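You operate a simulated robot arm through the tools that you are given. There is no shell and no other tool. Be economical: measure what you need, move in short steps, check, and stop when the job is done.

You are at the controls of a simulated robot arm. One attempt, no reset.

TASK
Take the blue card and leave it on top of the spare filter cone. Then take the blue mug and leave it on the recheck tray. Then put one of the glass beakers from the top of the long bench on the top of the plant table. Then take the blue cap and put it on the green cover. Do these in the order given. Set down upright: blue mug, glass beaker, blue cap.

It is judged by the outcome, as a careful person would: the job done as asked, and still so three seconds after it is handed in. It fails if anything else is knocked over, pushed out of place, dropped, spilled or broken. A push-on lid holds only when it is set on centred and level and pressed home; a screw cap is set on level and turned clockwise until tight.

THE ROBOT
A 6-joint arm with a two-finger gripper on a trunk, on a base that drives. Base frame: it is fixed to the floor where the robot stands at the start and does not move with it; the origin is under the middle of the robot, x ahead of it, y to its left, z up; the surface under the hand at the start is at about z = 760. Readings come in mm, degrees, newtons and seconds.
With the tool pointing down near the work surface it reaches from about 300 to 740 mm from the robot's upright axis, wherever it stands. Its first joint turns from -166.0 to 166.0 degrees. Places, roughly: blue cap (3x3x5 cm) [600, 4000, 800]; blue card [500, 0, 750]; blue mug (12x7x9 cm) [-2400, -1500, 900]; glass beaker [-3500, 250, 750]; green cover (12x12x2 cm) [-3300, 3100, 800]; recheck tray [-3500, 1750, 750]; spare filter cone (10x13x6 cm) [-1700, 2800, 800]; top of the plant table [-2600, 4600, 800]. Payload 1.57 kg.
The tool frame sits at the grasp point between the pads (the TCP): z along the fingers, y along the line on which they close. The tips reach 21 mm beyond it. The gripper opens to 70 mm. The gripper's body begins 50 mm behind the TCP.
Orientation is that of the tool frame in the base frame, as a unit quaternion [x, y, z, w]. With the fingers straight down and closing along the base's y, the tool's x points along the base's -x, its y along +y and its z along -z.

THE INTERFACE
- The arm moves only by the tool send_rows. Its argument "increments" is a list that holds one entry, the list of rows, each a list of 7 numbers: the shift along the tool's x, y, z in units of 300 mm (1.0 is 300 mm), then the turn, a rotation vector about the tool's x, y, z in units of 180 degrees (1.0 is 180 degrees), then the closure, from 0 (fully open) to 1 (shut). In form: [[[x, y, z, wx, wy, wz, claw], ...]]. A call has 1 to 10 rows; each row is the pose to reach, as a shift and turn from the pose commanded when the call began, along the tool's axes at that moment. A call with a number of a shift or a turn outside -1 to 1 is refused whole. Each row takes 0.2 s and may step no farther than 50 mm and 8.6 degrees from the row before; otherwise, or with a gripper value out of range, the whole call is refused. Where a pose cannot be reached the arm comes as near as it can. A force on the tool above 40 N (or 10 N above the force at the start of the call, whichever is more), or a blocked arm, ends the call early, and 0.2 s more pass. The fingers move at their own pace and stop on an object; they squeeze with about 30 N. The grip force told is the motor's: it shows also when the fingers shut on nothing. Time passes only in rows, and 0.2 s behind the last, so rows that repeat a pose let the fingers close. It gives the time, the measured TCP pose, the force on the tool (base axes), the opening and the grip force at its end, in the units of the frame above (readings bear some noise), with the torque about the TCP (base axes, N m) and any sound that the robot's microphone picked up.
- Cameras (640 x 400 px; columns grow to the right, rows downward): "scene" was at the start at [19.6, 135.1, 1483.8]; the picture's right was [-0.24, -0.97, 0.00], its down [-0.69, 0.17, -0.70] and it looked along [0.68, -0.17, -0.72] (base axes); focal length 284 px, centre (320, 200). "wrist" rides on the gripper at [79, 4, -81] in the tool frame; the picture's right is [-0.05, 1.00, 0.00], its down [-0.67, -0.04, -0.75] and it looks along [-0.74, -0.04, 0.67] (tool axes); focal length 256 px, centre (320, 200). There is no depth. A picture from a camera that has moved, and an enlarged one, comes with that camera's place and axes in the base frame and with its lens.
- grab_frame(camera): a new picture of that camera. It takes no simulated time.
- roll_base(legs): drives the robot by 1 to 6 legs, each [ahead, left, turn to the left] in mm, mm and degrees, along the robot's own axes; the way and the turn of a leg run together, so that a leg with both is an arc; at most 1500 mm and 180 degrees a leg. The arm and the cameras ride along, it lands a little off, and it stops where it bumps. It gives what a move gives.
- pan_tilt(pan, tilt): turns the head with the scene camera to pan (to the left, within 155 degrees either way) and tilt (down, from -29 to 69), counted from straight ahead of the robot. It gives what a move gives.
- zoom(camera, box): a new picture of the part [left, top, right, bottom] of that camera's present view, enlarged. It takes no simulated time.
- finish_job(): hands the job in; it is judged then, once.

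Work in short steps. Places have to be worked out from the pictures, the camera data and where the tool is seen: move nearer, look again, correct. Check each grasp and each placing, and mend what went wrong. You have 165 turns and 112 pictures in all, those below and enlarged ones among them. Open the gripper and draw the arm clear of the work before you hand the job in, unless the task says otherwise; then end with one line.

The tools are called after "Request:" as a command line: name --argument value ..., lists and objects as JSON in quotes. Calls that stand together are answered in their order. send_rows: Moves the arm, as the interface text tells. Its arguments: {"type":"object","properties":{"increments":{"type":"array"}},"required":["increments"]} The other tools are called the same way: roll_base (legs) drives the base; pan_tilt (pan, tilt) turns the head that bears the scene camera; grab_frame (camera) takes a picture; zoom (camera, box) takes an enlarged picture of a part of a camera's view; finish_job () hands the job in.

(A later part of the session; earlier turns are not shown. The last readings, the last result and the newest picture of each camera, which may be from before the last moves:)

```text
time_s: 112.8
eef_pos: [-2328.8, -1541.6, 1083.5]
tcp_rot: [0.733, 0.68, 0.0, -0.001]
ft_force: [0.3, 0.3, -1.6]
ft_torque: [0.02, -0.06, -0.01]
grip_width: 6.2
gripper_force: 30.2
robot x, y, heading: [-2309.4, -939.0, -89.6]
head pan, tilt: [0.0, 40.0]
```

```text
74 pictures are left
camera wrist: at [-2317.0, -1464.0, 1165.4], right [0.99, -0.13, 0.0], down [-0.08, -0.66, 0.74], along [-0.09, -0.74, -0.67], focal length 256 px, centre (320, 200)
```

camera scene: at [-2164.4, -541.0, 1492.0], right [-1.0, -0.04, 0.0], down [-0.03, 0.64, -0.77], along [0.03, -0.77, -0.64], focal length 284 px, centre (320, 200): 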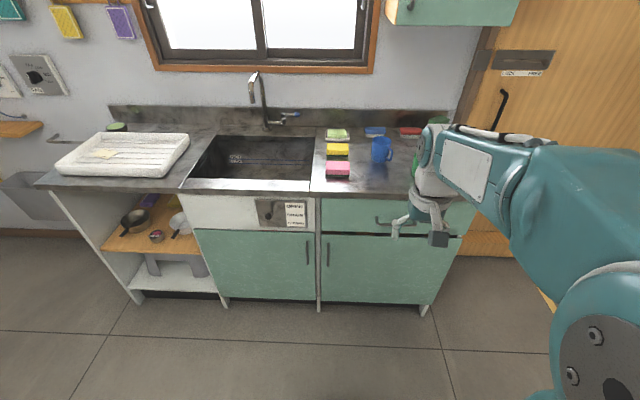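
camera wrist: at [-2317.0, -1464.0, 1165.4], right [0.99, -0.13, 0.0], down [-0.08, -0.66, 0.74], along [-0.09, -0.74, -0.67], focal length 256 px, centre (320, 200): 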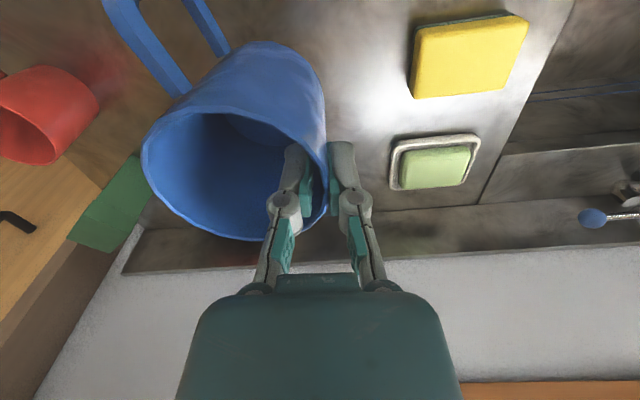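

Held firmly. Retract the arm, back off, turn to face the long bench, and drive up the aisle to the recheck tray.

Request:
send_rows --increments '[[[0.13, 0, 0, 0, 0, 0, 1], [0.26, 0, 0, 0, 0, 0, 1], [0.39, 0, 0, 0, 0, 0, 1], [0.52, 0, 0, 0, 0, 0, 1], [0.63, 0, 0, 0, 0, 0, 1]]]'

Request:
roll_base --legs '[[-420, 0, 0], [0, 0, -90], [140, 0, 0], [0, -1150, 0], [0, -1150, 0]]'

Request:
pan_tilt --pan 0 --tilt 40

Request:
grab_frame --camera "scene"

```text
time_s: 114.0
eef_pos: [-2314.7, -1350.7, 1083.6]
tcp_rot: [0.733, 0.681, 0.0, -0.001]
ft_force: [0.2, -0.2, -1.6]
ft_torque: [0.02, -0.02, -0.01]
grip_width: 5.8
gripper_force: 29.7
robot x, y, heading: [-2312.1, -941.9, -90.0]
head pan, tilt: [0.0, 40.0]
```

```text
time_s: 132.2
eef_pos: [-2904.7, 1749.3, 1084.4]
tcp_rot: [1.0, -0.03, 0.0, -0.001]
ft_force: [-0.5, -0.2, -0.7]
ft_torque: [-0.03, 0.04, 0.01]
grip_width: 6.1
gripper_force: 30.1
robot x, y, heading: [-2495.9, 1751.6, -178.7]
head pan, tilt: [0.0, 40.0]
```

```text
time_s: 132.8
eef_pos: [-2904.4, 1749.7, 1084.2]
tcp_rot: [1.0, -0.03, 0.001, -0.001]
ft_force: [-0.2, -0.4, -1.4]
ft_torque: [-0.04, 0.02, 0.04]
grip_width: 5.7
gripper_force: 29.7
robot x, y, heading: [-2494.1, 1750.7, -178.8]
head pan, tilt: [0.0, 40.0]
```

```text
73 pictures are left
camera scene: at [-2517.5, 1595.9, 1491.9], right [-0.02, 1.0, 0.0], down [0.64, 0.01, -0.77], along [-0.77, -0.01, -0.64], focal length 284 px, centre (320, 200)
```

scene: 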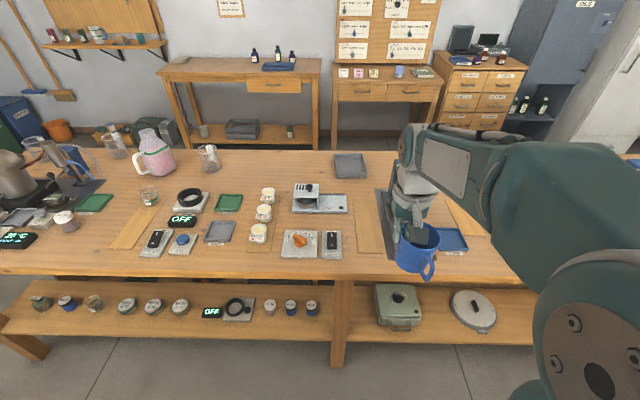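

Request:
zoom --camera "scene" --box '[190, 140, 390, 265]'

Request:
zoom --camera "scene" --box '[300, 140, 400, 200]'

```text
3.20 times, centred on (290, 202) of scene
camera zoom: at [-2517.5, 1595.9, 1491.9], right [-0.02, 1.0, 0.0], down [0.64, 0.01, -0.77], along [-0.77, -0.01, -0.64], focal length 907 px, centre (416, 192)
```

zoom: 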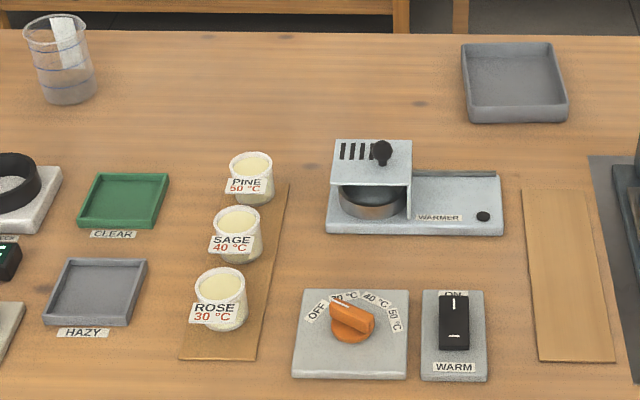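

```text
6.40 times, centred on (350, 170) of scene
camera zoom: at [-2517.5, 1595.9, 1491.9], right [-0.02, 1.0, 0.0], down [0.64, 0.01, -0.77], along [-0.77, -0.01, -0.64], focal length 1814 px, centre (128, 392)
```

zoom: 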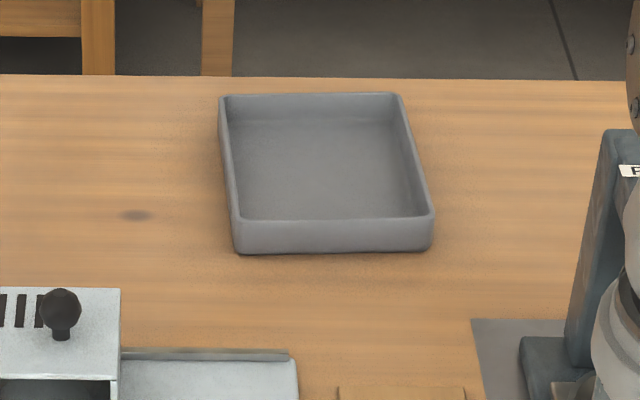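

The grey unlabelled tray sits near the far edge of the long bench (~(-3610, 1722)), reachable only from its far side. I'll check the way round first.

Request:
pan_tilt --pan -55 --tilt 25

Request:
grab_frame --camera "scene"

```text
time_s: 134.0
eef_pos: [-2903.2, 1751.8, 1083.4]
tcp_rot: [1.0, -0.03, 0.001, 0.001]
ft_force: [0.0, -0.2, -1.1]
ft_torque: [-0.04, 0.01, 0.0]
grip_width: 6.1
gripper_force: 30.1
robot x, y, heading: [-2493.9, 1750.8, -178.8]
head pan, tilt: [-55.0, 25.0]
```

```text
70 pictures are left
camera scene: at [-2486.9, 1672.4, 1515.3], right [0.81, 0.59, 0.0], down [0.25, -0.34, -0.91], along [-0.53, 0.73, -0.42], focal length 284 px, centre (320, 200)
```

scene: 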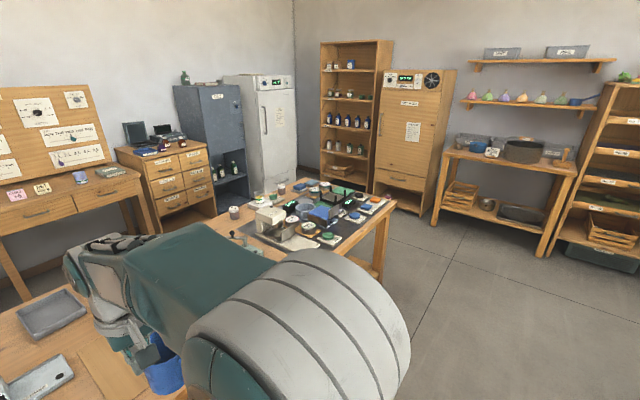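

The way round the bench end is clear. Drive round to the far side.

Request:
roll_base --legs '[[0, -1000, -1.2], [0, -1000, 0], [950, 0, 0], [950, 0, 0], [0, 0, 180], [0, -1000, 0]]'

Request:
pan_tilt --pan -40 --tilt 35

Request:
grab_frame --camera "scene"

```text
time_s: 154.9
eef_pos: [-4854.8, 3603.7, 1084.2]
tcp_rot: [0.994, 0.107, 0.002, -0.005]
ft_force: [0.5, 4.0, 0.7]
ft_torque: [-0.39, 0.07, -0.14]
grip_width: 6.1
gripper_force: 29.8
robot x, y, heading: [-4461.5, 3714.8, -162.5]
head pan, tilt: [-55.0, 25.0]
stopped in leg 5: the force on the tool passed its limit at 70 N (the readings are from after the stop); the commanded pose is now the measured one
```

```text
time_s: 155.7
eef_pos: [-4854.0, 3604.1, 1083.9]
tcp_rot: [0.994, 0.107, 0.001, -0.005]
ft_force: [1.0, 6.5, -1.2]
ft_torque: [-0.52, 0.05, -0.15]
grip_width: 5.6
gripper_force: 30.1
robot x, y, heading: [-4465.4, 3710.1, -162.4]
head pan, tilt: [-40.0, 35.0]
```

```text
69 pictures are left
camera scene: at [-4440.2, 3619.7, 1499.7], right [0.38, 0.92, 0.0], down [0.53, -0.22, -0.82], along [-0.76, 0.31, -0.57], focal length 284 px, centre (320, 200)
```

scene: 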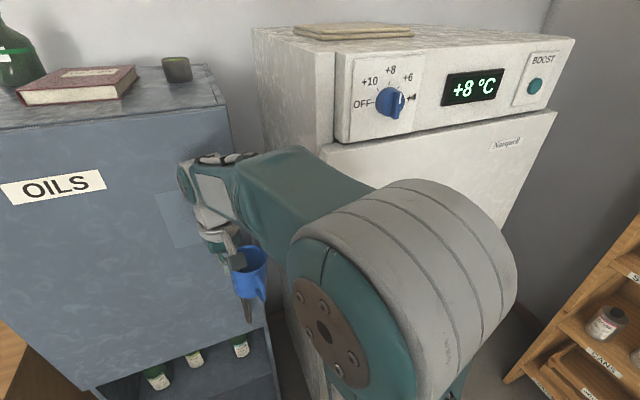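

The turn brought the mug against the blue cabinet's handle. I'll reverse the turn and back off, then check the mug.

Request:
roll_base --legs '[[0, 0, -15], [-350, 0, 0]]'

Request:
grab_frame --camera "wrist"

Request:
grab_frame --camera "scene"

```text
time_s: 158.8
eef_pos: [-4525.0, 3726.4, 1082.6]
tcp_rot: [1.0, -0.025, 0.003, -0.004]
ft_force: [0.4, -0.3, -1.8]
ft_torque: [-0.03, 0.0, 0.02]
grip_width: 6.2
gripper_force: 30.4
robot x, y, heading: [-4113.0, 3729.4, -177.8]
head pan, tilt: [-40.0, 35.0]
```

```text
68 pictures are left
camera wrist: at [-4445.7, 3717.1, 1165.7], right [-0.11, -0.99, -0.01], down [-0.67, 0.06, 0.74], along [-0.74, 0.08, -0.67], focal length 256 px, centre (320, 200)
```

wrist: 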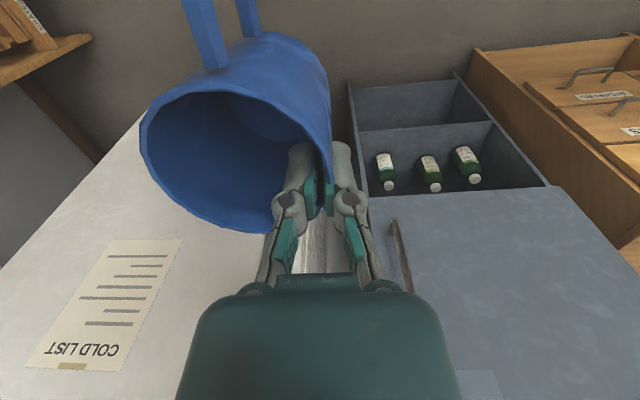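

```text
67 pictures are left
camera scene: at [-4121.8, 3631.6, 1499.6], right [0.61, 0.79, 0.0], down [0.45, -0.35, -0.82], along [-0.65, 0.5, -0.57], focal length 284 px, centre (320, 200)
```

scene: 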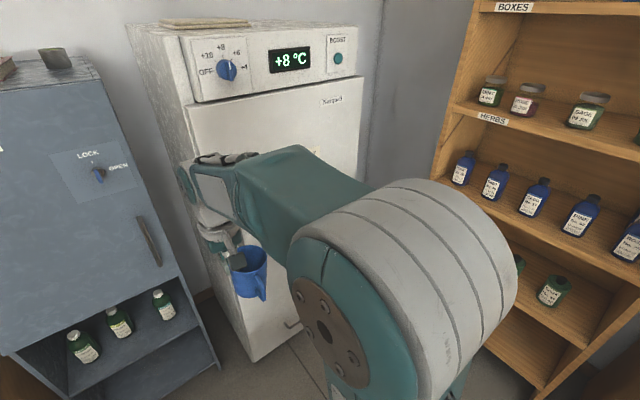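

The mug is still held (slightly tilted in the grip). Now with room, turn left, back a bit, and go along the far side.

Request:
roll_base --legs '[[0, 0, 177.8], [-150, 0, 0], [0, -1000, 0], [0, -980, 0]]'

Request:
pan_tilt --pan 0 --tilt 45

Request:
grab_frame --camera "scene"

```text
time_s: 176.9
eef_pos: [-3704.7, 1799.1, 1084.6]
tcp_rot: [0.001, 1.0, -0.005, -0.002]
ft_force: [-0.7, -0.1, -1.5]
ft_torque: [0.04, 0.02, 0.0]
grip_width: 6.1
gripper_force: 30.2
robot x, y, heading: [-4111.0, 1776.4, 5.0]
head pan, tilt: [-40.0, 35.0]
```

```text
time_s: 178.0
eef_pos: [-3703.3, 1799.0, 1085.0]
tcp_rot: [0.002, 1.0, -0.004, -0.003]
ft_force: [-0.2, 0.1, -1.2]
ft_torque: [0.07, -0.02, 0.01]
grip_width: 6.1
gripper_force: 30.3
robot x, y, heading: [-4112.3, 1772.3, 4.9]
head pan, tilt: [0.0, 45.0]
```

```text
66 pictures are left
camera scene: at [-4104.1, 1931.1, 1484.7], right [0.09, -1.0, 0.0], down [-0.7, -0.06, -0.71], along [0.7, 0.06, -0.71], focal length 284 px, centre (320, 200)
```

scene: 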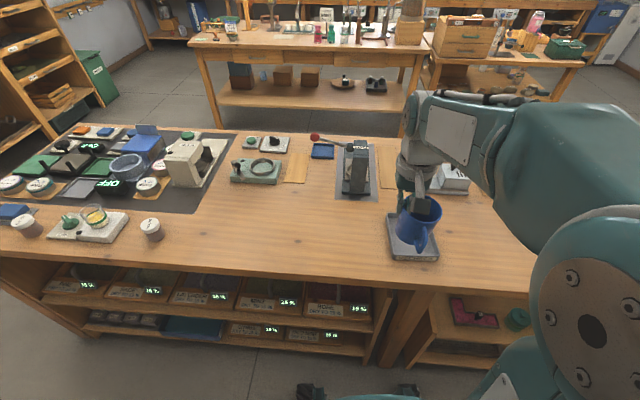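

Request:
zoom --camera "scene" --box '[360, 180, 470, 270]'

Request:
grab_frame --camera "wrist"

```text
4.44 times, centred on (415, 225) of scene
camera zoom: at [-4104.1, 1931.1, 1484.7], right [0.09, -1.0, 0.0], down [-0.7, -0.06, -0.71], along [0.7, 0.06, -0.71], focal length 1260 px, centre (-102, 89)
```

zoom: 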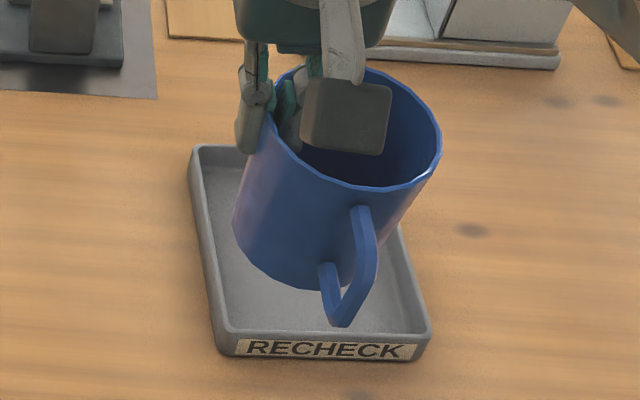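

```text
64 pictures are left
camera wrist: at [-3782.0, 1803.5, 1165.7], right [0.06, 1.0, -0.01], down [0.67, -0.03, 0.74], along [0.74, -0.05, -0.67], focal length 256 px, centre (320, 200)
```

wrist: 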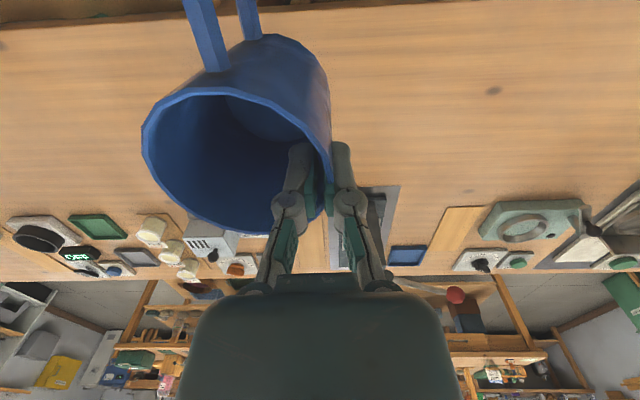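

The tray is labelled RECHECK. Bring the mug above the tray (mug centre ≈ TCP -36 in y) and lower partway.

Request:
send_rows --increments '[[[-0.11, -0.05, 0.05, 0, 0, 0, 1], [-0.22, -0.1, 0.1, 0, 0, 0, 1], [-0.33, -0.15, 0.16, 0, 0, 0, 1], [-0.42, -0.2, 0.22, 0, 0, 0, 1], [-0.497, -0.227, 0.283, 0, 0, 0, 1]]]'

Request:
zoom --camera "scene" --box '[360, 170, 480, 260]'

Request:
grab_frame --camera "wrist"

```text
time_s: 179.2
eef_pos: [-3552.4, 1726.7, 997.8]
tcp_rot: [0.001, 1.0, -0.004, -0.002]
ft_force: [0.3, 0.4, -0.7]
ft_torque: [0.03, -0.02, 0.02]
grip_width: 5.8
gripper_force: 29.9
robot x, y, heading: [-4111.5, 1775.6, 5.4]
head pan, tilt: [0.0, 45.0]
```

```text
4.44 times, centred on (420, 215) of scene
camera zoom: at [-4103.1, 1930.1, 1484.8], right [0.09, -1.0, 0.0], down [-0.71, -0.06, -0.71], along [0.7, 0.06, -0.71], focal length 1260 px, centre (-124, 133)
```

zoom: 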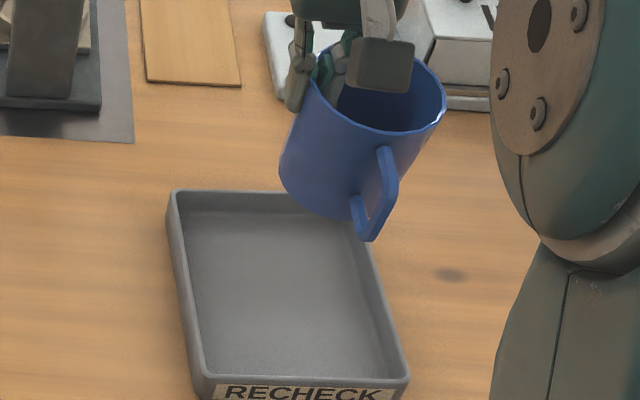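

```text
62 pictures are left
camera wrist: at [-3630.1, 1731.2, 1079.3], right [0.06, 1.0, -0.01], down [0.67, -0.03, 0.74], along [0.74, -0.05, -0.67], focal length 256 px, centre (320, 200)
```

wrist: 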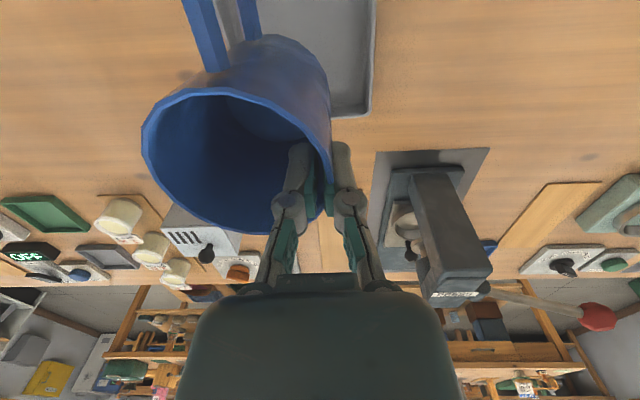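

Triangulating the tray corner gives rim z≈828, tray centre ≈(-3560,1706). Adjust slightly and lower 85 mm.

Request:
send_rows --increments '[[[-0.033, 0.03, 0.0, 0, 0, 0, 1], [-0.033, 0.03, 0.1, 0, 0, 0, 1], [-0.033, 0.03, 0.2, 0, 0, 0, 1], [-0.033, 0.03, 0.285, 0, 0, 0, 1]]]'

Request:
zoom --camera "scene" --box '[360, 180, 480, 270]'

```text
time_s: 180.2
eef_pos: [-3544.2, 1737.0, 914.7]
tcp_rot: [0.001, 1.0, -0.005, -0.002]
ft_force: [0.3, 0.5, -1.6]
ft_torque: [0.02, 0.0, 0.01]
grip_width: 6.1
gripper_force: 29.9
robot x, y, heading: [-4111.2, 1774.1, 5.2]
head pan, tilt: [0.0, 45.0]
```

```text
4.44 times, centred on (420, 225) of scene
camera zoom: at [-4103.1, 1930.6, 1484.7], right [0.09, -1.0, 0.0], down [-0.71, -0.06, -0.71], along [0.7, 0.06, -0.71], focal length 1260 px, centre (-124, 89)
```

zoom: 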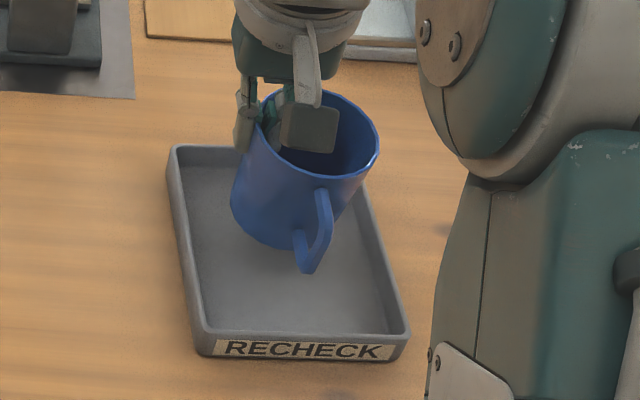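

Well placed. Lower slowly.

Request:
send_rows --increments '[[[0, 0, 0.013, 0, 0, 0, 1], [0, 0, 0.025, 0, 0, 0, 1], [0, 0, 0.035, 0, 0, 0, 1], [0, 0, 0.042, 0, 0, 0, 1]]]'

```text
time_s: 181.2
eef_pos: [-3545.4, 1738.4, 900.4]
tcp_rot: [0.002, 1.0, -0.004, -0.003]
ft_force: [0.5, -0.7, -1.6]
ft_torque: [0.05, 0.0, 0.0]
grip_width: 6.0
gripper_force: 30.2
robot x, y, heading: [-4111.2, 1775.6, 5.2]
head pan, tilt: [0.0, 45.0]
```

Request:
send_rows --increments '[[[0, 0, 0.01, 0, 0, 0, 1], [0, 0, 0.017, 0, 0, 0, 1], [0, 0, 0.023, 0, 0, 0, 1]]]'

```text
time_s: 182.0
eef_pos: [-3544.9, 1737.6, 893.3]
tcp_rot: [0.001, 1.0, -0.005, -0.003]
ft_force: [0.5, -0.5, -1.4]
ft_torque: [0.04, -0.06, 0.02]
grip_width: 6.1
gripper_force: 30.4
robot x, y, heading: [-4115.3, 1775.7, 5.2]
head pan, tilt: [0.0, 45.0]
```

No contact yet; continue in small steps.

Request:
send_rows --increments '[[[0, 0, 0.01, 0, 0, 0, 1], [0, 0, 0.017, 0, 0, 0, 1]]]'

Request:
zoom --camera "scene" --box '[360, 190, 460, 270]'

```text
time_s: 182.6
eef_pos: [-3545.2, 1737.4, 888.6]
tcp_rot: [0.001, 1.0, -0.004, -0.002]
ft_force: [0.7, 0.7, -1.3]
ft_torque: [0.02, -0.01, -0.01]
grip_width: 6.0
gripper_force: 29.9
robot x, y, heading: [-4114.8, 1773.3, 5.4]
head pan, tilt: [0.0, 45.0]
```

```text
5.00 times, centred on (410, 230) of scene
camera zoom: at [-4103.0, 1930.6, 1484.7], right [0.09, -1.0, 0.0], down [-0.71, -0.06, -0.71], along [0.7, 0.06, -0.71], focal length 1417 px, centre (-130, 50)
```

zoom: 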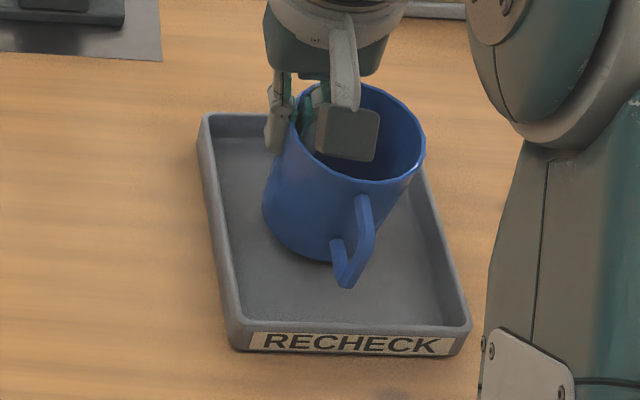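

Request:
send_rows --increments '[[[0.033, -0.015, 0, 0, 0, 0, 1], [0.033, -0.015, 0.01, 0, 0, 0, 1], [0.033, -0.015, 0.018, 0, 0, 0, 1]]]'

```text
time_s: 183.4
eef_pos: [-3556.4, 1731.9, 883.2]
tcp_rot: [0.001, 1.0, -0.005, -0.002]
ft_force: [-0.3, 0.0, -1.1]
ft_torque: [0.07, 0.03, -0.02]
grip_width: 5.9
gripper_force: 30.2
robot x, y, heading: [-4115.1, 1775.4, 4.9]
head pan, tilt: [0.0, 45.0]
```

Request:
send_rows --increments '[[[0, 0, 0.008, 0, 0, 0, 1], [0, 0, 0.015, 0, 0, 0, 1]]]'

```text
time_s: 184.0
eef_pos: [-3556.0, 1731.3, 879.6]
tcp_rot: [0.002, 1.0, -0.005, -0.002]
ft_force: [1.0, 2.0, 6.1]
ft_torque: [-0.23, 0.31, -0.04]
grip_width: 6.2
gripper_force: 29.9
robot x, y, heading: [-4111.7, 1773.6, 4.9]
head pan, tilt: [0.0, 45.0]
```

Contact. Press slightly further to let it level, and read.

Request:
send_rows --increments '[[[0, 0, 0.006, 0, 0, 0, 1], [0, 0, 0.012, 0, 0, 0, 1]]]'

Request:
zoom --camera "scene" --box '[360, 190, 460, 270]'

Request:
grab_frame --camera "wrist"

```text
time_s: 184.6
eef_pos: [-3555.3, 1733.1, 877.6]
tcp_rot: [0.001, 1.0, -0.004, -0.001]
ft_force: [6.1, 2.7, 18.4]
ft_torque: [-0.54, 0.38, 0.03]
grip_width: 5.9
gripper_force: 29.9
robot x, y, heading: [-4112.3, 1773.3, 5.0]
head pan, tilt: [0.0, 45.0]
```

```text
5.00 times, centred on (410, 230) of scene
camera zoom: at [-4104.2, 1931.5, 1484.7], right [0.09, -1.0, 0.0], down [-0.7, -0.06, -0.71], along [0.7, 0.06, -0.71], focal length 1417 px, centre (-130, 50)
```

zoom: 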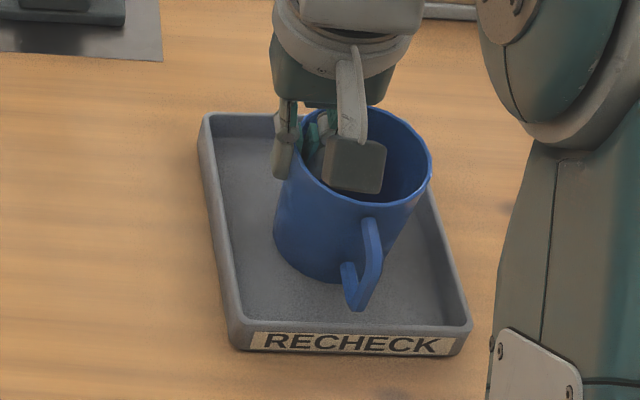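

```text
58 pictures are left
camera wrist: at [-3633.3, 1738.3, 958.7], right [0.06, 1.0, -0.01], down [0.67, -0.03, 0.75], along [0.74, -0.05, -0.67], focal length 256 px, centre (320, 200)
```

wrist: 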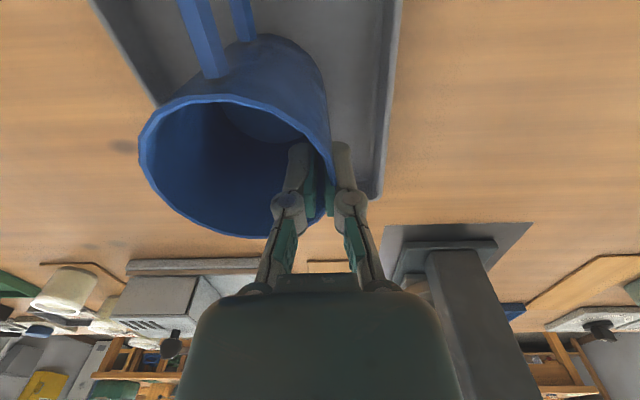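

Now ease up slightly and open.

Request:
send_rows --increments '[[[0, 0, -0.007, 0, 0, 0, 1], [0, 0, -0.007, 0, 0, 0, 0.8], [0, 0, -0.007, 0, 0, 0, 0.5], [0, 0, -0.007, 0, 0, 0, 0.5], [0, 0, -0.007, 0, 0, 0, 0.5]]]'

Request:
grab_frame --camera "wrist"

```text
time_s: 185.8
eef_pos: [-3555.9, 1732.1, 877.9]
tcp_rot: [0.001, 1.0, -0.005, -0.003]
ft_force: [0.8, 0.2, -0.2]
ft_torque: [0.01, -0.02, 0.01]
grip_width: 35.0
gripper_force: 0.0
robot x, y, heading: [-4113.5, 1774.8, 5.2]
head pan, tilt: [0.0, 45.0]
```

```text
57 pictures are left
camera wrist: at [-3633.8, 1737.2, 959.4], right [0.06, 1.0, -0.01], down [0.67, -0.03, 0.74], along [0.74, -0.05, -0.67], focal length 256 px, centre (320, 200)
```

wrist: 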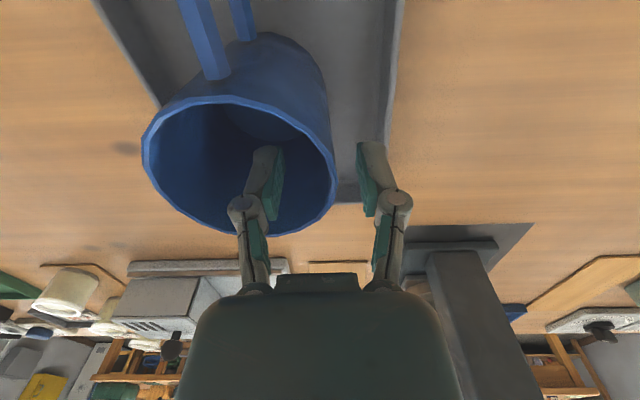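

Mug stands free. Withdraw straight up.

Request:
send_rows --increments '[[[0, 0, -0.08, 0, 0, 0, 0.5], [0, 0, -0.2, 0, 0, 0, 0.5], [0, 0, -0.35, 0, 0, 0, 0.5], [0, 0, -0.5, 0, 0, 0, 0.5], [0.13, 0, -0.6, 0, 0, 0, 0.3], [0.26, 0, -0.68, 0, 0, 0, 0], [0.4, 0, -0.68, 0, 0, 0, 0], [0.5, 0, -0.68, 0, 0, 0, 0]]]'

Request:
zoom --camera "scene" --box '[350, 180, 460, 270]'

Request:
pan_tilt --pan -70 --tilt 25

Request:
grab_frame --camera "scene"

```text
time_s: 187.6
eef_pos: [-3707.3, 1738.9, 1082.7]
tcp_rot: [0.002, 1.0, -0.005, -0.003]
ft_force: [-0.7, 1.3, -0.4]
ft_torque: [-0.02, 0.02, 0.02]
grip_width: 70.1
gripper_force: 0.2
robot x, y, heading: [-4113.1, 1774.6, 5.2]
head pan, tilt: [0.0, 45.0]
```

```text
4.44 times, centred on (405, 225) of scene
camera zoom: at [-4104.2, 1930.8, 1484.7], right [0.09, -1.0, 0.0], down [-0.7, -0.06, -0.71], along [0.7, 0.06, -0.71], focal length 1260 px, centre (-58, 89)
```

zoom: 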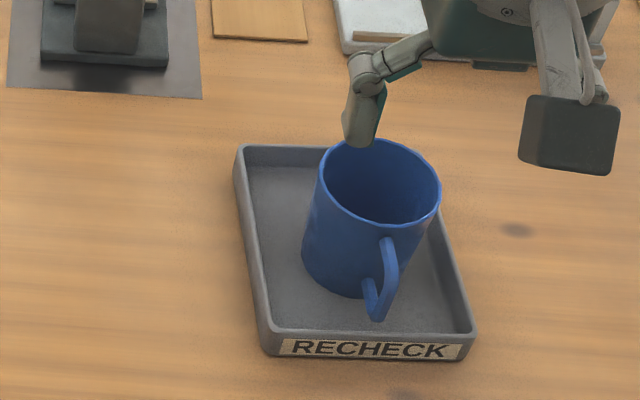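

```text
time_s: 189.0
eef_pos: [-3706.6, 1739.7, 1082.2]
tcp_rot: [0.001, 1.0, -0.004, -0.003]
ft_force: [-0.4, -0.5, -0.6]
ft_torque: [-0.02, 0.0, 0.0]
grip_width: 69.6
gripper_force: 0.0
robot x, y, heading: [-4111.7, 1777.1, 5.2]
head pan, tilt: [-70.0, 25.0]
```

```text
55 pictures are left
camera scene: at [-4146.0, 1840.0, 1515.4], right [-0.91, -0.42, 0.0], down [-0.18, 0.38, -0.91], along [0.38, -0.82, -0.42], focal length 284 px, centre (320, 200)
```

scene: 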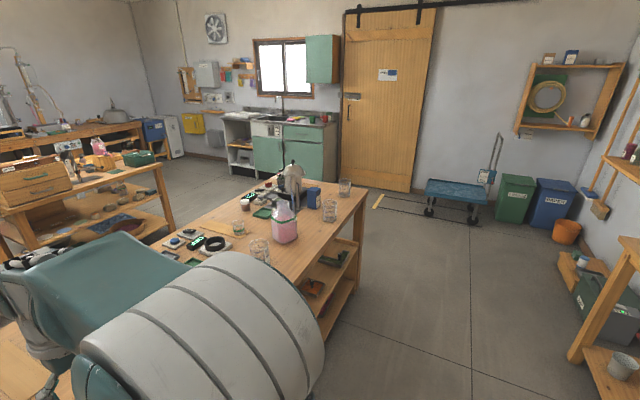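

Mug is upright on the tray. Several beakers on the long bench; enlarge.

Request:
zoom --camera "scene" --box '[150, 160, 370, 280]'

```text
2.91 times, centred on (260, 220) of scene
camera zoom: at [-4146.0, 1840.0, 1515.4], right [-0.91, -0.42, 0.0], down [-0.18, 0.38, -0.91], along [0.38, -0.82, -0.42], focal length 825 px, centre (494, 142)
```

zoom: 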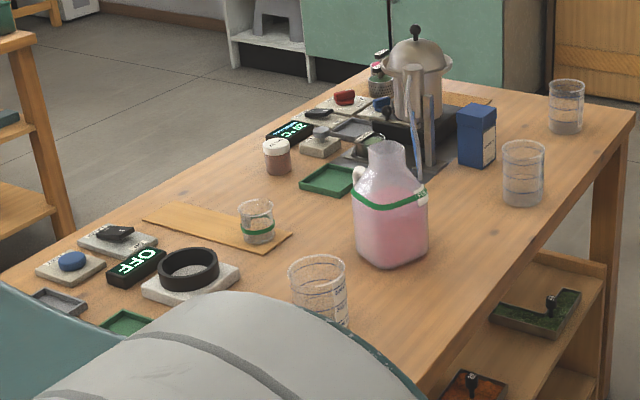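

The nearest beaker is at about (-3529, 1086). I'll square up the base, move along to it and look from above.

Request:
roll_base --legs '[[0, 0, -5.2], [0, -660, 0]]'

Request:
pan_tilt --pan 0 --tilt 45

Request:
grab_frame --camera "scene"

Request:
grab_frame --camera "wrist"

```text
time_s: 193.2
eef_pos: [-3721.0, 1045.8, 1082.5]
tcp_rot: [0.058, 0.998, -0.004, -0.002]
ft_force: [0.3, 0.2, -0.1]
ft_torque: [-0.01, 0.0, 0.03]
grip_width: 70.0
gripper_force: 0.0
robot x, y, heading: [-4119.2, 1123.7, -1.3]
head pan, tilt: [-70.0, 25.0]
```

```text
time_s: 194.6
eef_pos: [-3721.3, 1044.0, 1082.7]
tcp_rot: [0.058, 0.998, -0.004, -0.002]
ft_force: [0.0, 0.4, 0.4]
ft_torque: [0.0, -0.03, -0.01]
grip_width: 69.9
gripper_force: 0.0
robot x, y, heading: [-4119.4, 1124.5, -1.3]
head pan, tilt: [0.0, 45.0]
```

```text
53 pictures are left
camera scene: at [-4095.2, 1279.5, 1484.7], right [-0.02, -1.0, 0.0], down [-0.71, 0.02, -0.71], along [0.71, -0.02, -0.71], focal length 284 px, centre (320, 200)
```

scene: 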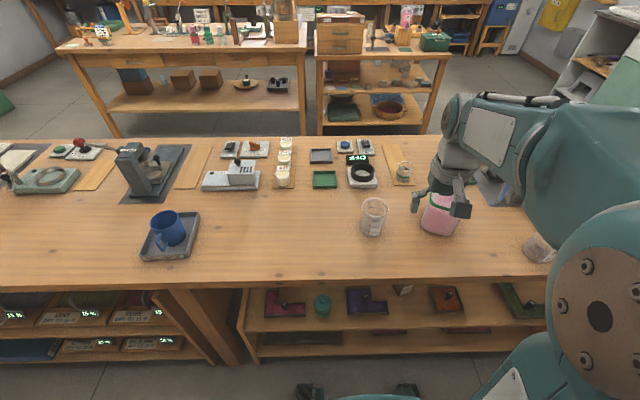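

```text
52 pictures are left
camera wrist: at [-3798.3, 1058.4, 1164.6], right [0.17, 0.99, -0.01], down [0.66, -0.11, 0.74], along [0.73, -0.13, -0.67], focal length 256 px, centre (320, 200)
```

wrist: 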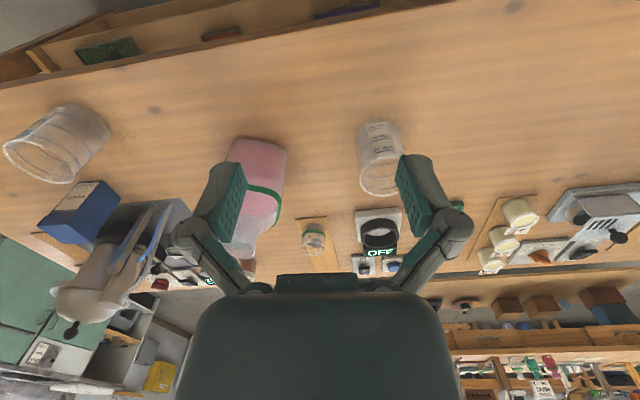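

Request:
zoom --camera "scene" --box '[340, 180, 410, 250]'

```text
5.71 times, centred on (375, 215) of scene
camera zoom: at [-4095.2, 1279.5, 1484.7], right [-0.02, -1.0, 0.0], down [-0.71, 0.02, -0.71], along [0.71, -0.02, -0.71], focal length 1620 px, centre (6, 114)
```

zoom: 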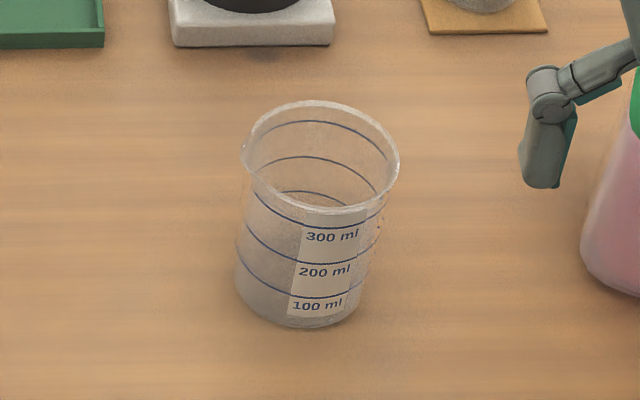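

It is empty, with rim centre near (-3544, 1108, ~900). Move above its +y rim wall.

Request:
send_rows --increments '[[[-0.09, 0.07, 0.04, 0, 0, 0, 0.37], [-0.19, 0.14, 0.08, 0, 0, 0, 0.37], [-0.28, 0.21, 0.13, 0, 0, 0, 0.37], [-0.38, 0.28, 0.18, 0, 0, 0, 0.37], [-0.47, 0.34, 0.23, 0, 0, 0, 0.37], [-0.56, 0.401, 0.277, 0, 0, 0, 0.37]]]'

Request:
grab_frame --camera "wrist"

```text
time_s: 196.0
eef_pos: [-3538.3, 1144.4, 999.4]
tcp_rot: [0.057, 0.998, -0.004, -0.002]
ft_force: [-0.4, -0.6, 0.2]
ft_torque: [0.0, -0.01, -0.01]
grip_width: 44.1
gripper_force: 0.1
robot x, y, heading: [-4121.8, 1128.9, -1.4]
head pan, tilt: [0.0, 45.0]
```

```text
50 pictures are left
camera wrist: at [-3615.0, 1159.1, 1081.5], right [0.17, 0.99, -0.01], down [0.66, -0.11, 0.74], along [0.73, -0.13, -0.67], focal length 256 px, centre (320, 200)
```

wrist: 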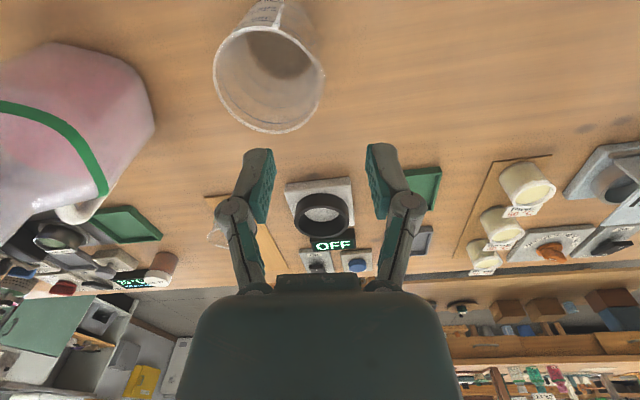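

Rim centre at tool (6, -36, +100): aligned. Descend and close on the wall.

Request:
send_rows --increments '[[[0.019, 0, 0.1, 0, 0, 0, 0.37], [0.019, 0, 0.23, 0, 0, 0, 0.37], [0.019, 0, 0.36, 0, 0, 0, 0.37], [0.019, 0, 0.36, 0, 0, 0, 0.7], [0.019, 0, 0.36, 0, 0, 0, 1], [0.019, 0, 0.36, 0, 0, 0, 1], [0.019, 0, 0.36, 0, 0, 0, 1]]]'

Request:
grab_frame --camera "wrist"

```text
time_s: 197.6
eef_pos: [-3543.3, 1146.1, 887.1]
tcp_rot: [0.058, 0.998, -0.004, -0.003]
ft_force: [-0.4, 0.4, 0.1]
ft_torque: [0.0, -0.04, 0.0]
grip_width: 6.0
gripper_force: 29.8
robot x, y, heading: [-4121.8, 1127.0, -1.2]
head pan, tilt: [0.0, 45.0]
```

```text
49 pictures are left
camera wrist: at [-3620.1, 1159.5, 969.9], right [0.17, 0.99, -0.01], down [0.66, -0.11, 0.74], along [0.73, -0.13, -0.67], focal length 256 px, centre (320, 200)
```

wrist: 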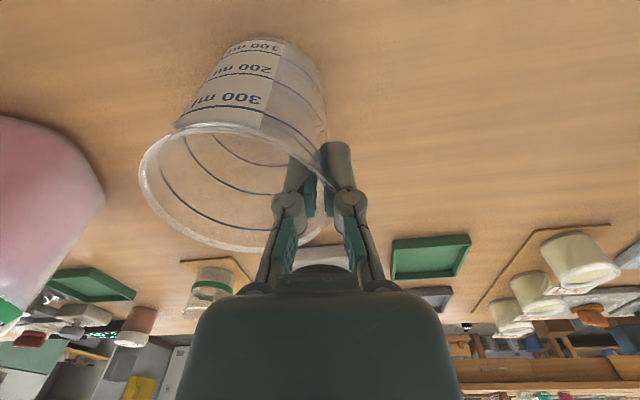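

Beaker wall gripped. Lift up and retract.

Request:
send_rows --increments '[[[0, 0, -0.03, 0, 0, 0, 1], [0, 0, -0.1, 0, 0, 0, 1], [0, 0, -0.22, 0, 0, 0, 1], [0, 0, -0.36, 0, 0, 0, 1], [0, 0, -0.5, 0, 0, 0, 1], [0, 0, -0.62, 0, 0, 0, 1], [0.14, 0, -0.62, 0, 0, 0, 1], [0.28, 0, -0.62, 0, 0, 0, 1], [0.42, 0, -0.62, 0, 0, 0, 1], [0.53, 0, -0.62, 0, 0, 0, 1]]]'

Request:
grab_frame --camera "wrist"

```text
time_s: 199.8
eef_pos: [-3702.4, 1168.1, 1077.2]
tcp_rot: [0.058, 0.998, -0.004, -0.002]
ft_force: [-0.5, -0.3, -0.7]
ft_torque: [-0.01, -0.02, -0.02]
grip_width: 6.0
gripper_force: 30.1
robot x, y, heading: [-4123.3, 1121.9, -1.2]
head pan, tilt: [0.0, 45.0]
```

```text
48 pictures are left
camera wrist: at [-3780.0, 1181.3, 1158.5], right [0.17, 0.99, -0.01], down [0.66, -0.11, 0.74], along [0.73, -0.13, -0.67], focal length 256 px, centre (320, 200)
```

wrist: 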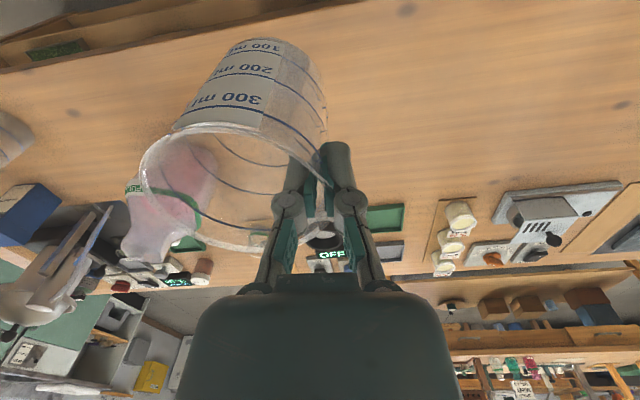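

Now carry the beaker back round toward the plant table.

Request:
roll_base --legs '[[-80, 0, 1.2], [0, 900, 0], [0, 900, 0], [0, 780, 0]]'

```text
time_s: 213.3
eef_pos: [-3868.7, 3775.3, 1076.7]
tcp_rot: [0.02, 1.0, -0.003, -0.004]
ft_force: [0.0, -0.5, -0.3]
ft_torque: [0.04, 0.0, -0.02]
grip_width: 5.9
gripper_force: 29.7
robot x, y, heading: [-4287.2, 3704.9, 3.2]
head pan, tilt: [0.0, 45.0]
```

Request:
roll_base --legs '[[0, 0, -3.2], [840, 0, 0], [840, 0, 0], [0, 0, 90]]'

Request:
pan_tilt --pan 0 --tilt 38

Request:
grab_frame --camera "scene"

```text
time_s: 226.1
eef_pos: [-2658.4, 4083.8, 1076.8]
tcp_rot: [-0.671, 0.742, -0.006, 0.001]
ft_force: [-0.4, -0.2, -0.3]
ft_torque: [0.0, 0.02, 0.02]
grip_width: 6.0
gripper_force: 30.5
robot x, y, heading: [-2608.3, 3665.2, 89.6]
head pan, tilt: [0.0, 45.0]
```

```text
time_s: 226.8
eef_pos: [-2656.9, 4082.4, 1075.9]
tcp_rot: [-0.671, 0.741, -0.005, 0.0]
ft_force: [0.9, 0.3, -0.4]
ft_torque: [0.01, 0.05, -0.03]
grip_width: 5.8
gripper_force: 30.4
robot x, y, heading: [-2608.7, 3668.9, 89.2]
head pan, tilt: [0.0, 38.0]
```

```text
47 pictures are left
camera scene: at [-2764.0, 3693.9, 1494.9], right [1.0, -0.01, 0.0], down [0.0, -0.62, -0.79], along [0.01, 0.79, -0.62], focal length 284 px, centre (320, 200)
```

scene: 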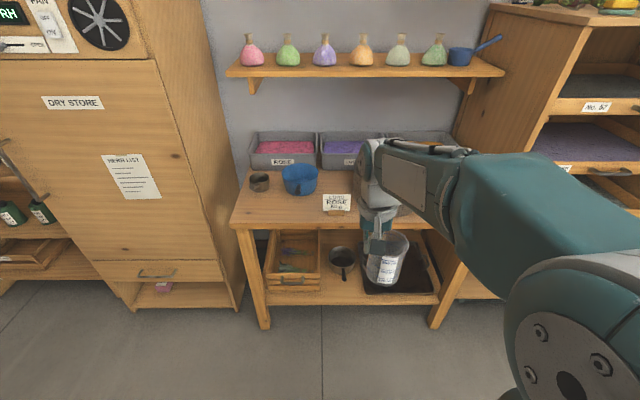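

Free spot on the plant table's front-left around (-2930, 4515). Reposition the base.

Request:
roll_base --legs '[[0, 320, 0.8], [270, 0, 0]]'

Request:
pan_tilt --pan 0 --tilt 48

Request:
grab_frame --camera "scene"

Request:
grab_frame --camera "wrist"

```text
time_s: 230.4
eef_pos: [-2979.5, 4350.6, 1076.0]
tcp_rot: [-0.676, 0.737, -0.005, 0.001]
ft_force: [-0.2, 0.8, -1.0]
ft_torque: [0.0, 0.0, 0.0]
grip_width: 6.1
gripper_force: 30.1
robot x, y, heading: [-2928.0, 3933.8, 90.1]
head pan, tilt: [0.0, 38.0]
```

```text
time_s: 231.1
eef_pos: [-2979.5, 4349.8, 1076.4]
tcp_rot: [-0.675, 0.738, -0.005, 0.001]
ft_force: [-0.6, -0.4, -1.3]
ft_torque: [0.02, 0.05, 0.01]
grip_width: 6.1
gripper_force: 30.4
robot x, y, heading: [-2927.8, 3938.5, 90.3]
head pan, tilt: [0.0, 48.0]
```

```text
46 pictures are left
camera scene: at [-3082.8, 3953.3, 1480.5], right [1.0, 0.0, 0.0], down [0.0, -0.74, -0.67], along [0.0, 0.67, -0.74], focal length 284 px, centre (320, 200)
```

scene: 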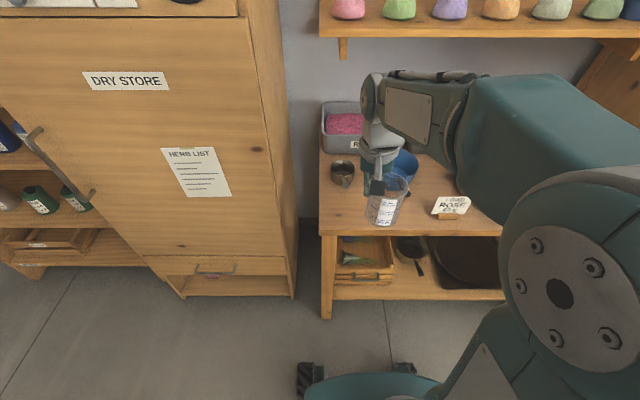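

```text
45 pictures are left
camera wrist: at [-2991.2, 4271.7, 1158.4], right [-0.99, 0.14, -0.01], down [0.09, 0.66, 0.74], along [0.11, 0.73, -0.67], focal length 256 px, centre (320, 200)
```

wrist: 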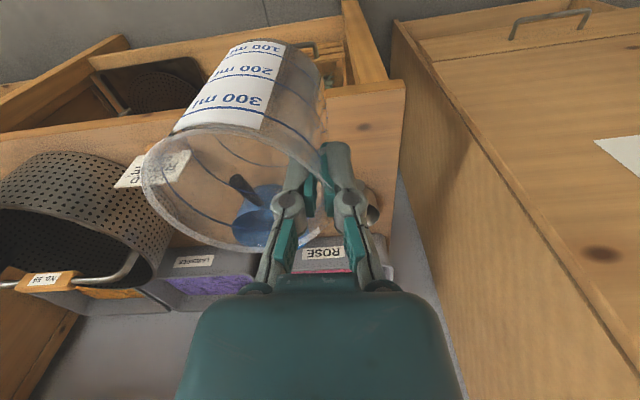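

Table top z≈801, front edge y≈4440, left edge x≈-3083. Place the beaker centre at (-2900, 4525), move over and lower to ~25 mm above.

Request:
send_rows --increments '[[[-0.15, -0.02, 0, 0, 0, 0, 1], [-0.3, -0.045, 0, 0, 0, 0, 1], [-0.45, -0.07, 0, 0, 0, 0, 1], [-0.604, -0.09, 0, 0, 0, 0, 1], [-0.604, -0.09, 0.13, 0, 0, 0, 1], [-0.604, -0.09, 0.27, 0, 0, 0, 1], [-0.604, -0.09, 0.41, 0, 0, 0, 1], [-0.604, -0.09, 0.53, 0, 0, 0, 1]]]'

Request:
zoom --camera "scene" --box '[310, 130, 470, 240]'

Request:
grab_frame --camera "wrist"

```text
time_s: 232.9
eef_pos: [-2934.6, 4525.3, 916.6]
tcp_rot: [-0.675, 0.738, -0.005, 0.001]
ft_force: [0.0, 0.0, -1.0]
ft_torque: [0.0, 0.0, -0.02]
grip_width: 5.8
gripper_force: 30.4
robot x, y, heading: [-2926.6, 3931.9, 90.0]
head pan, tilt: [0.0, 48.0]
```

```text
3.64 times, centred on (390, 185) of scene
camera zoom: at [-3082.9, 3954.3, 1480.5], right [1.0, 0.0, 0.0], down [0.0, -0.74, -0.67], along [0.0, 0.67, -0.74], focal length 1031 px, centre (66, 254)
```

zoom: 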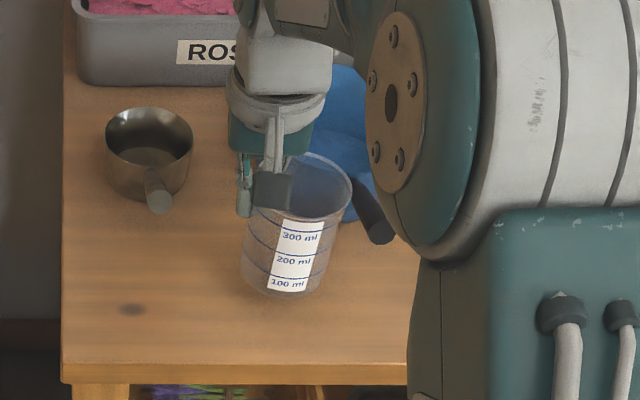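

```text
43 pictures are left
camera wrist: at [-2945.4, 4447.2, 997.9], right [-0.99, 0.14, -0.01], down [0.09, 0.66, 0.74], along [0.11, 0.73, -0.67], focal length 256 px, centre (320, 200)
```

wrist: 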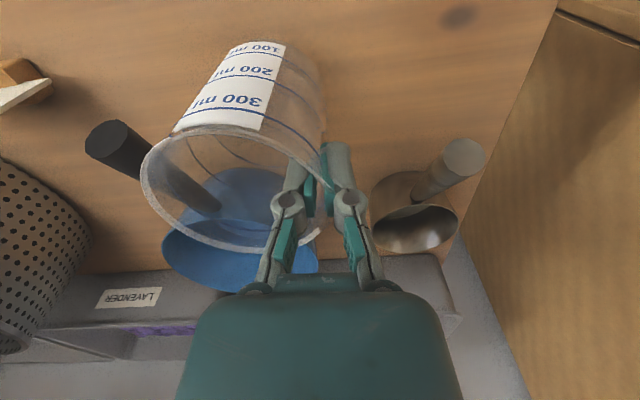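

Pan handle is near the beaker's right; shift slightly left and forward, then lower.

Request:
send_rows --increments '[[[0.05, 0.05, 0, 0, 0, 0, 1], [0.05, 0.05, 0.03, 0, 0, 0, 1], [0.05, 0.05, 0.055, 0, 0, 0, 1], [0.05, 0.05, 0.07, 0, 0, 0, 1]]]'

```text
time_s: 233.9
eef_pos: [-2951.9, 4512.1, 894.2]
tcp_rot: [-0.675, 0.738, -0.005, 0.001]
ft_force: [-0.4, 0.1, -1.3]
ft_torque: [-0.03, -0.01, 0.0]
grip_width: 6.1
gripper_force: 29.9
robot x, y, heading: [-2926.0, 3934.7, 90.0]
head pan, tilt: [0.0, 48.0]
```

Request:
send_rows --increments '[[[0, 0, 0.007, 0, 0, 0, 1], [0, 0, 0.013, 0, 0, 0, 1]]]'

```text
time_s: 234.5
eef_pos: [-2952.8, 4514.1, 891.7]
tcp_rot: [-0.675, 0.738, -0.005, 0.001]
ft_force: [-1.2, 0.9, -1.2]
ft_torque: [-0.01, 0.04, -0.01]
grip_width: 6.1
gripper_force: 30.0
robot x, y, heading: [-2925.7, 3931.7, 90.1]
head pan, tilt: [0.0, 48.0]
```

Request:
send_rows --increments '[[[0, 0, 0.007, 0, 0, 0, 1], [0, 0, 0.013, 0, 0, 0, 1]]]'

```text
time_s: 235.1
eef_pos: [-2951.9, 4513.3, 888.1]
tcp_rot: [-0.675, 0.738, -0.005, 0.001]
ft_force: [-1.7, -1.3, 3.0]
ft_torque: [0.01, 0.02, 0.03]
grip_width: 6.0
gripper_force: 29.3
robot x, y, heading: [-2928.3, 3936.2, 90.0]
head pan, tilt: [0.0, 48.0]
```

Light contact (≈4 N change). One more millimetre, then open.

Request:
send_rows --increments '[[[0, 0, 0.003, 0, 0, 0, 1], [0, 0, 0.003, 0, 0, 0, 0.8], [0, 0, 0.003, 0, 0, 0, 0.5], [0, 0, 0.003, 0, 0, 0, 0.5], [0, 0, 0.003, 0, 0, 0, 0.5]]]'

Request:
grab_frame --camera "wrist"

```text
time_s: 236.3
eef_pos: [-2951.4, 4515.2, 887.0]
tcp_rot: [-0.675, 0.738, -0.005, 0.001]
ft_force: [-0.3, 0.2, -0.3]
ft_torque: [0.01, -0.02, 0.03]
grip_width: 34.8
gripper_force: 0.0
robot x, y, heading: [-2927.4, 3933.3, 90.0]
head pan, tilt: [0.0, 48.0]
```

```text
42 pictures are left
camera wrist: at [-2962.9, 4435.7, 968.7], right [-0.99, 0.14, -0.01], down [0.09, 0.66, 0.74], along [0.11, 0.73, -0.67], focal length 256 px, centre (320, 200)
```

wrist: 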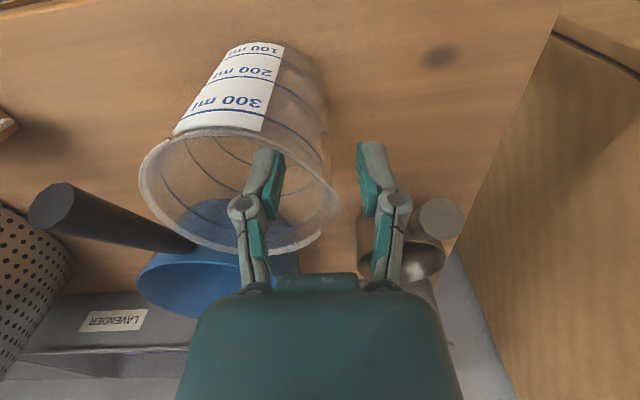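

Released and standing. Withdraw upward, then retract.

Request:
send_rows --increments '[[[0, 0, -0.08, 0, 0, 0, 0.5], [0, 0, -0.2, 0, 0, 0, 0.5], [0, 0, -0.35, 0, 0, 0, 0.5], [0, 0, -0.5, 0, 0, 0, 0.5], [0.13, 0, -0.6, 0, 0, 0, 0.3], [0.27, 0, -0.64, 0, 0, 0, 0], [0.42, 0, -0.64, 0, 0, 0, 0], [0.55, 0, -0.64, 0, 0, 0, 0]]]'

Request:
grab_frame --camera "scene"

Request:
pan_tilt --pan -85 --tilt 25

Request:
grab_frame --camera "scene"

```text
time_s: 238.1
eef_pos: [-2967.6, 4349.7, 1078.1]
tcp_rot: [-0.675, 0.738, -0.004, 0.001]
ft_force: [-0.5, 0.1, -0.5]
ft_torque: [0.01, 0.01, -0.01]
grip_width: 70.1
gripper_force: 0.1
robot x, y, heading: [-2927.5, 3932.9, 90.3]
head pan, tilt: [0.0, 48.0]
```

```text
41 pictures are left
camera scene: at [-3083.1, 3953.1, 1480.5], right [1.0, 0.0, 0.0], down [0.0, -0.74, -0.67], along [0.0, 0.67, -0.74], focal length 284 px, centre (320, 200)
```

scene: 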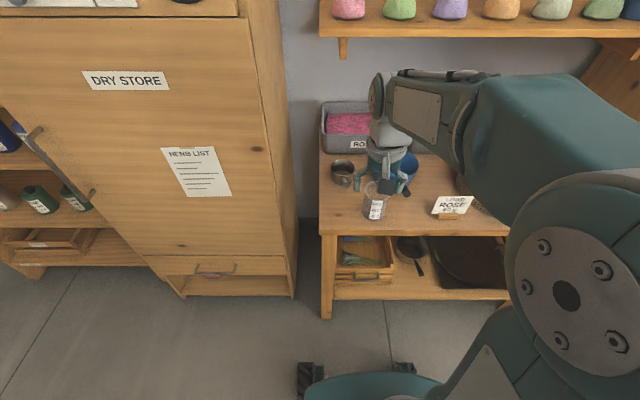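

```text
time_s: 239.7
eef_pos: [-2968.1, 4349.3, 1078.7]
tcp_rot: [-0.675, 0.738, -0.005, 0.0]
ft_force: [0.0, 0.7, 0.7]
ft_torque: [-0.02, 0.02, 0.03]
grip_width: 70.2
gripper_force: 0.0
robot x, y, heading: [-2926.7, 3931.3, 89.8]
head pan, tilt: [-85.0, 25.0]
```

```text
40 pictures are left
camera scene: at [-2991.1, 3882.7, 1515.4], right [0.09, -1.0, 0.0], down [-0.42, -0.04, -0.91], along [0.9, 0.08, -0.42], focal length 284 px, centre (320, 200)
```

scene: 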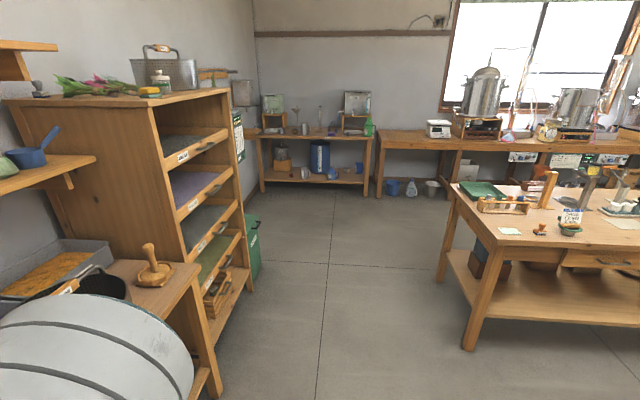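

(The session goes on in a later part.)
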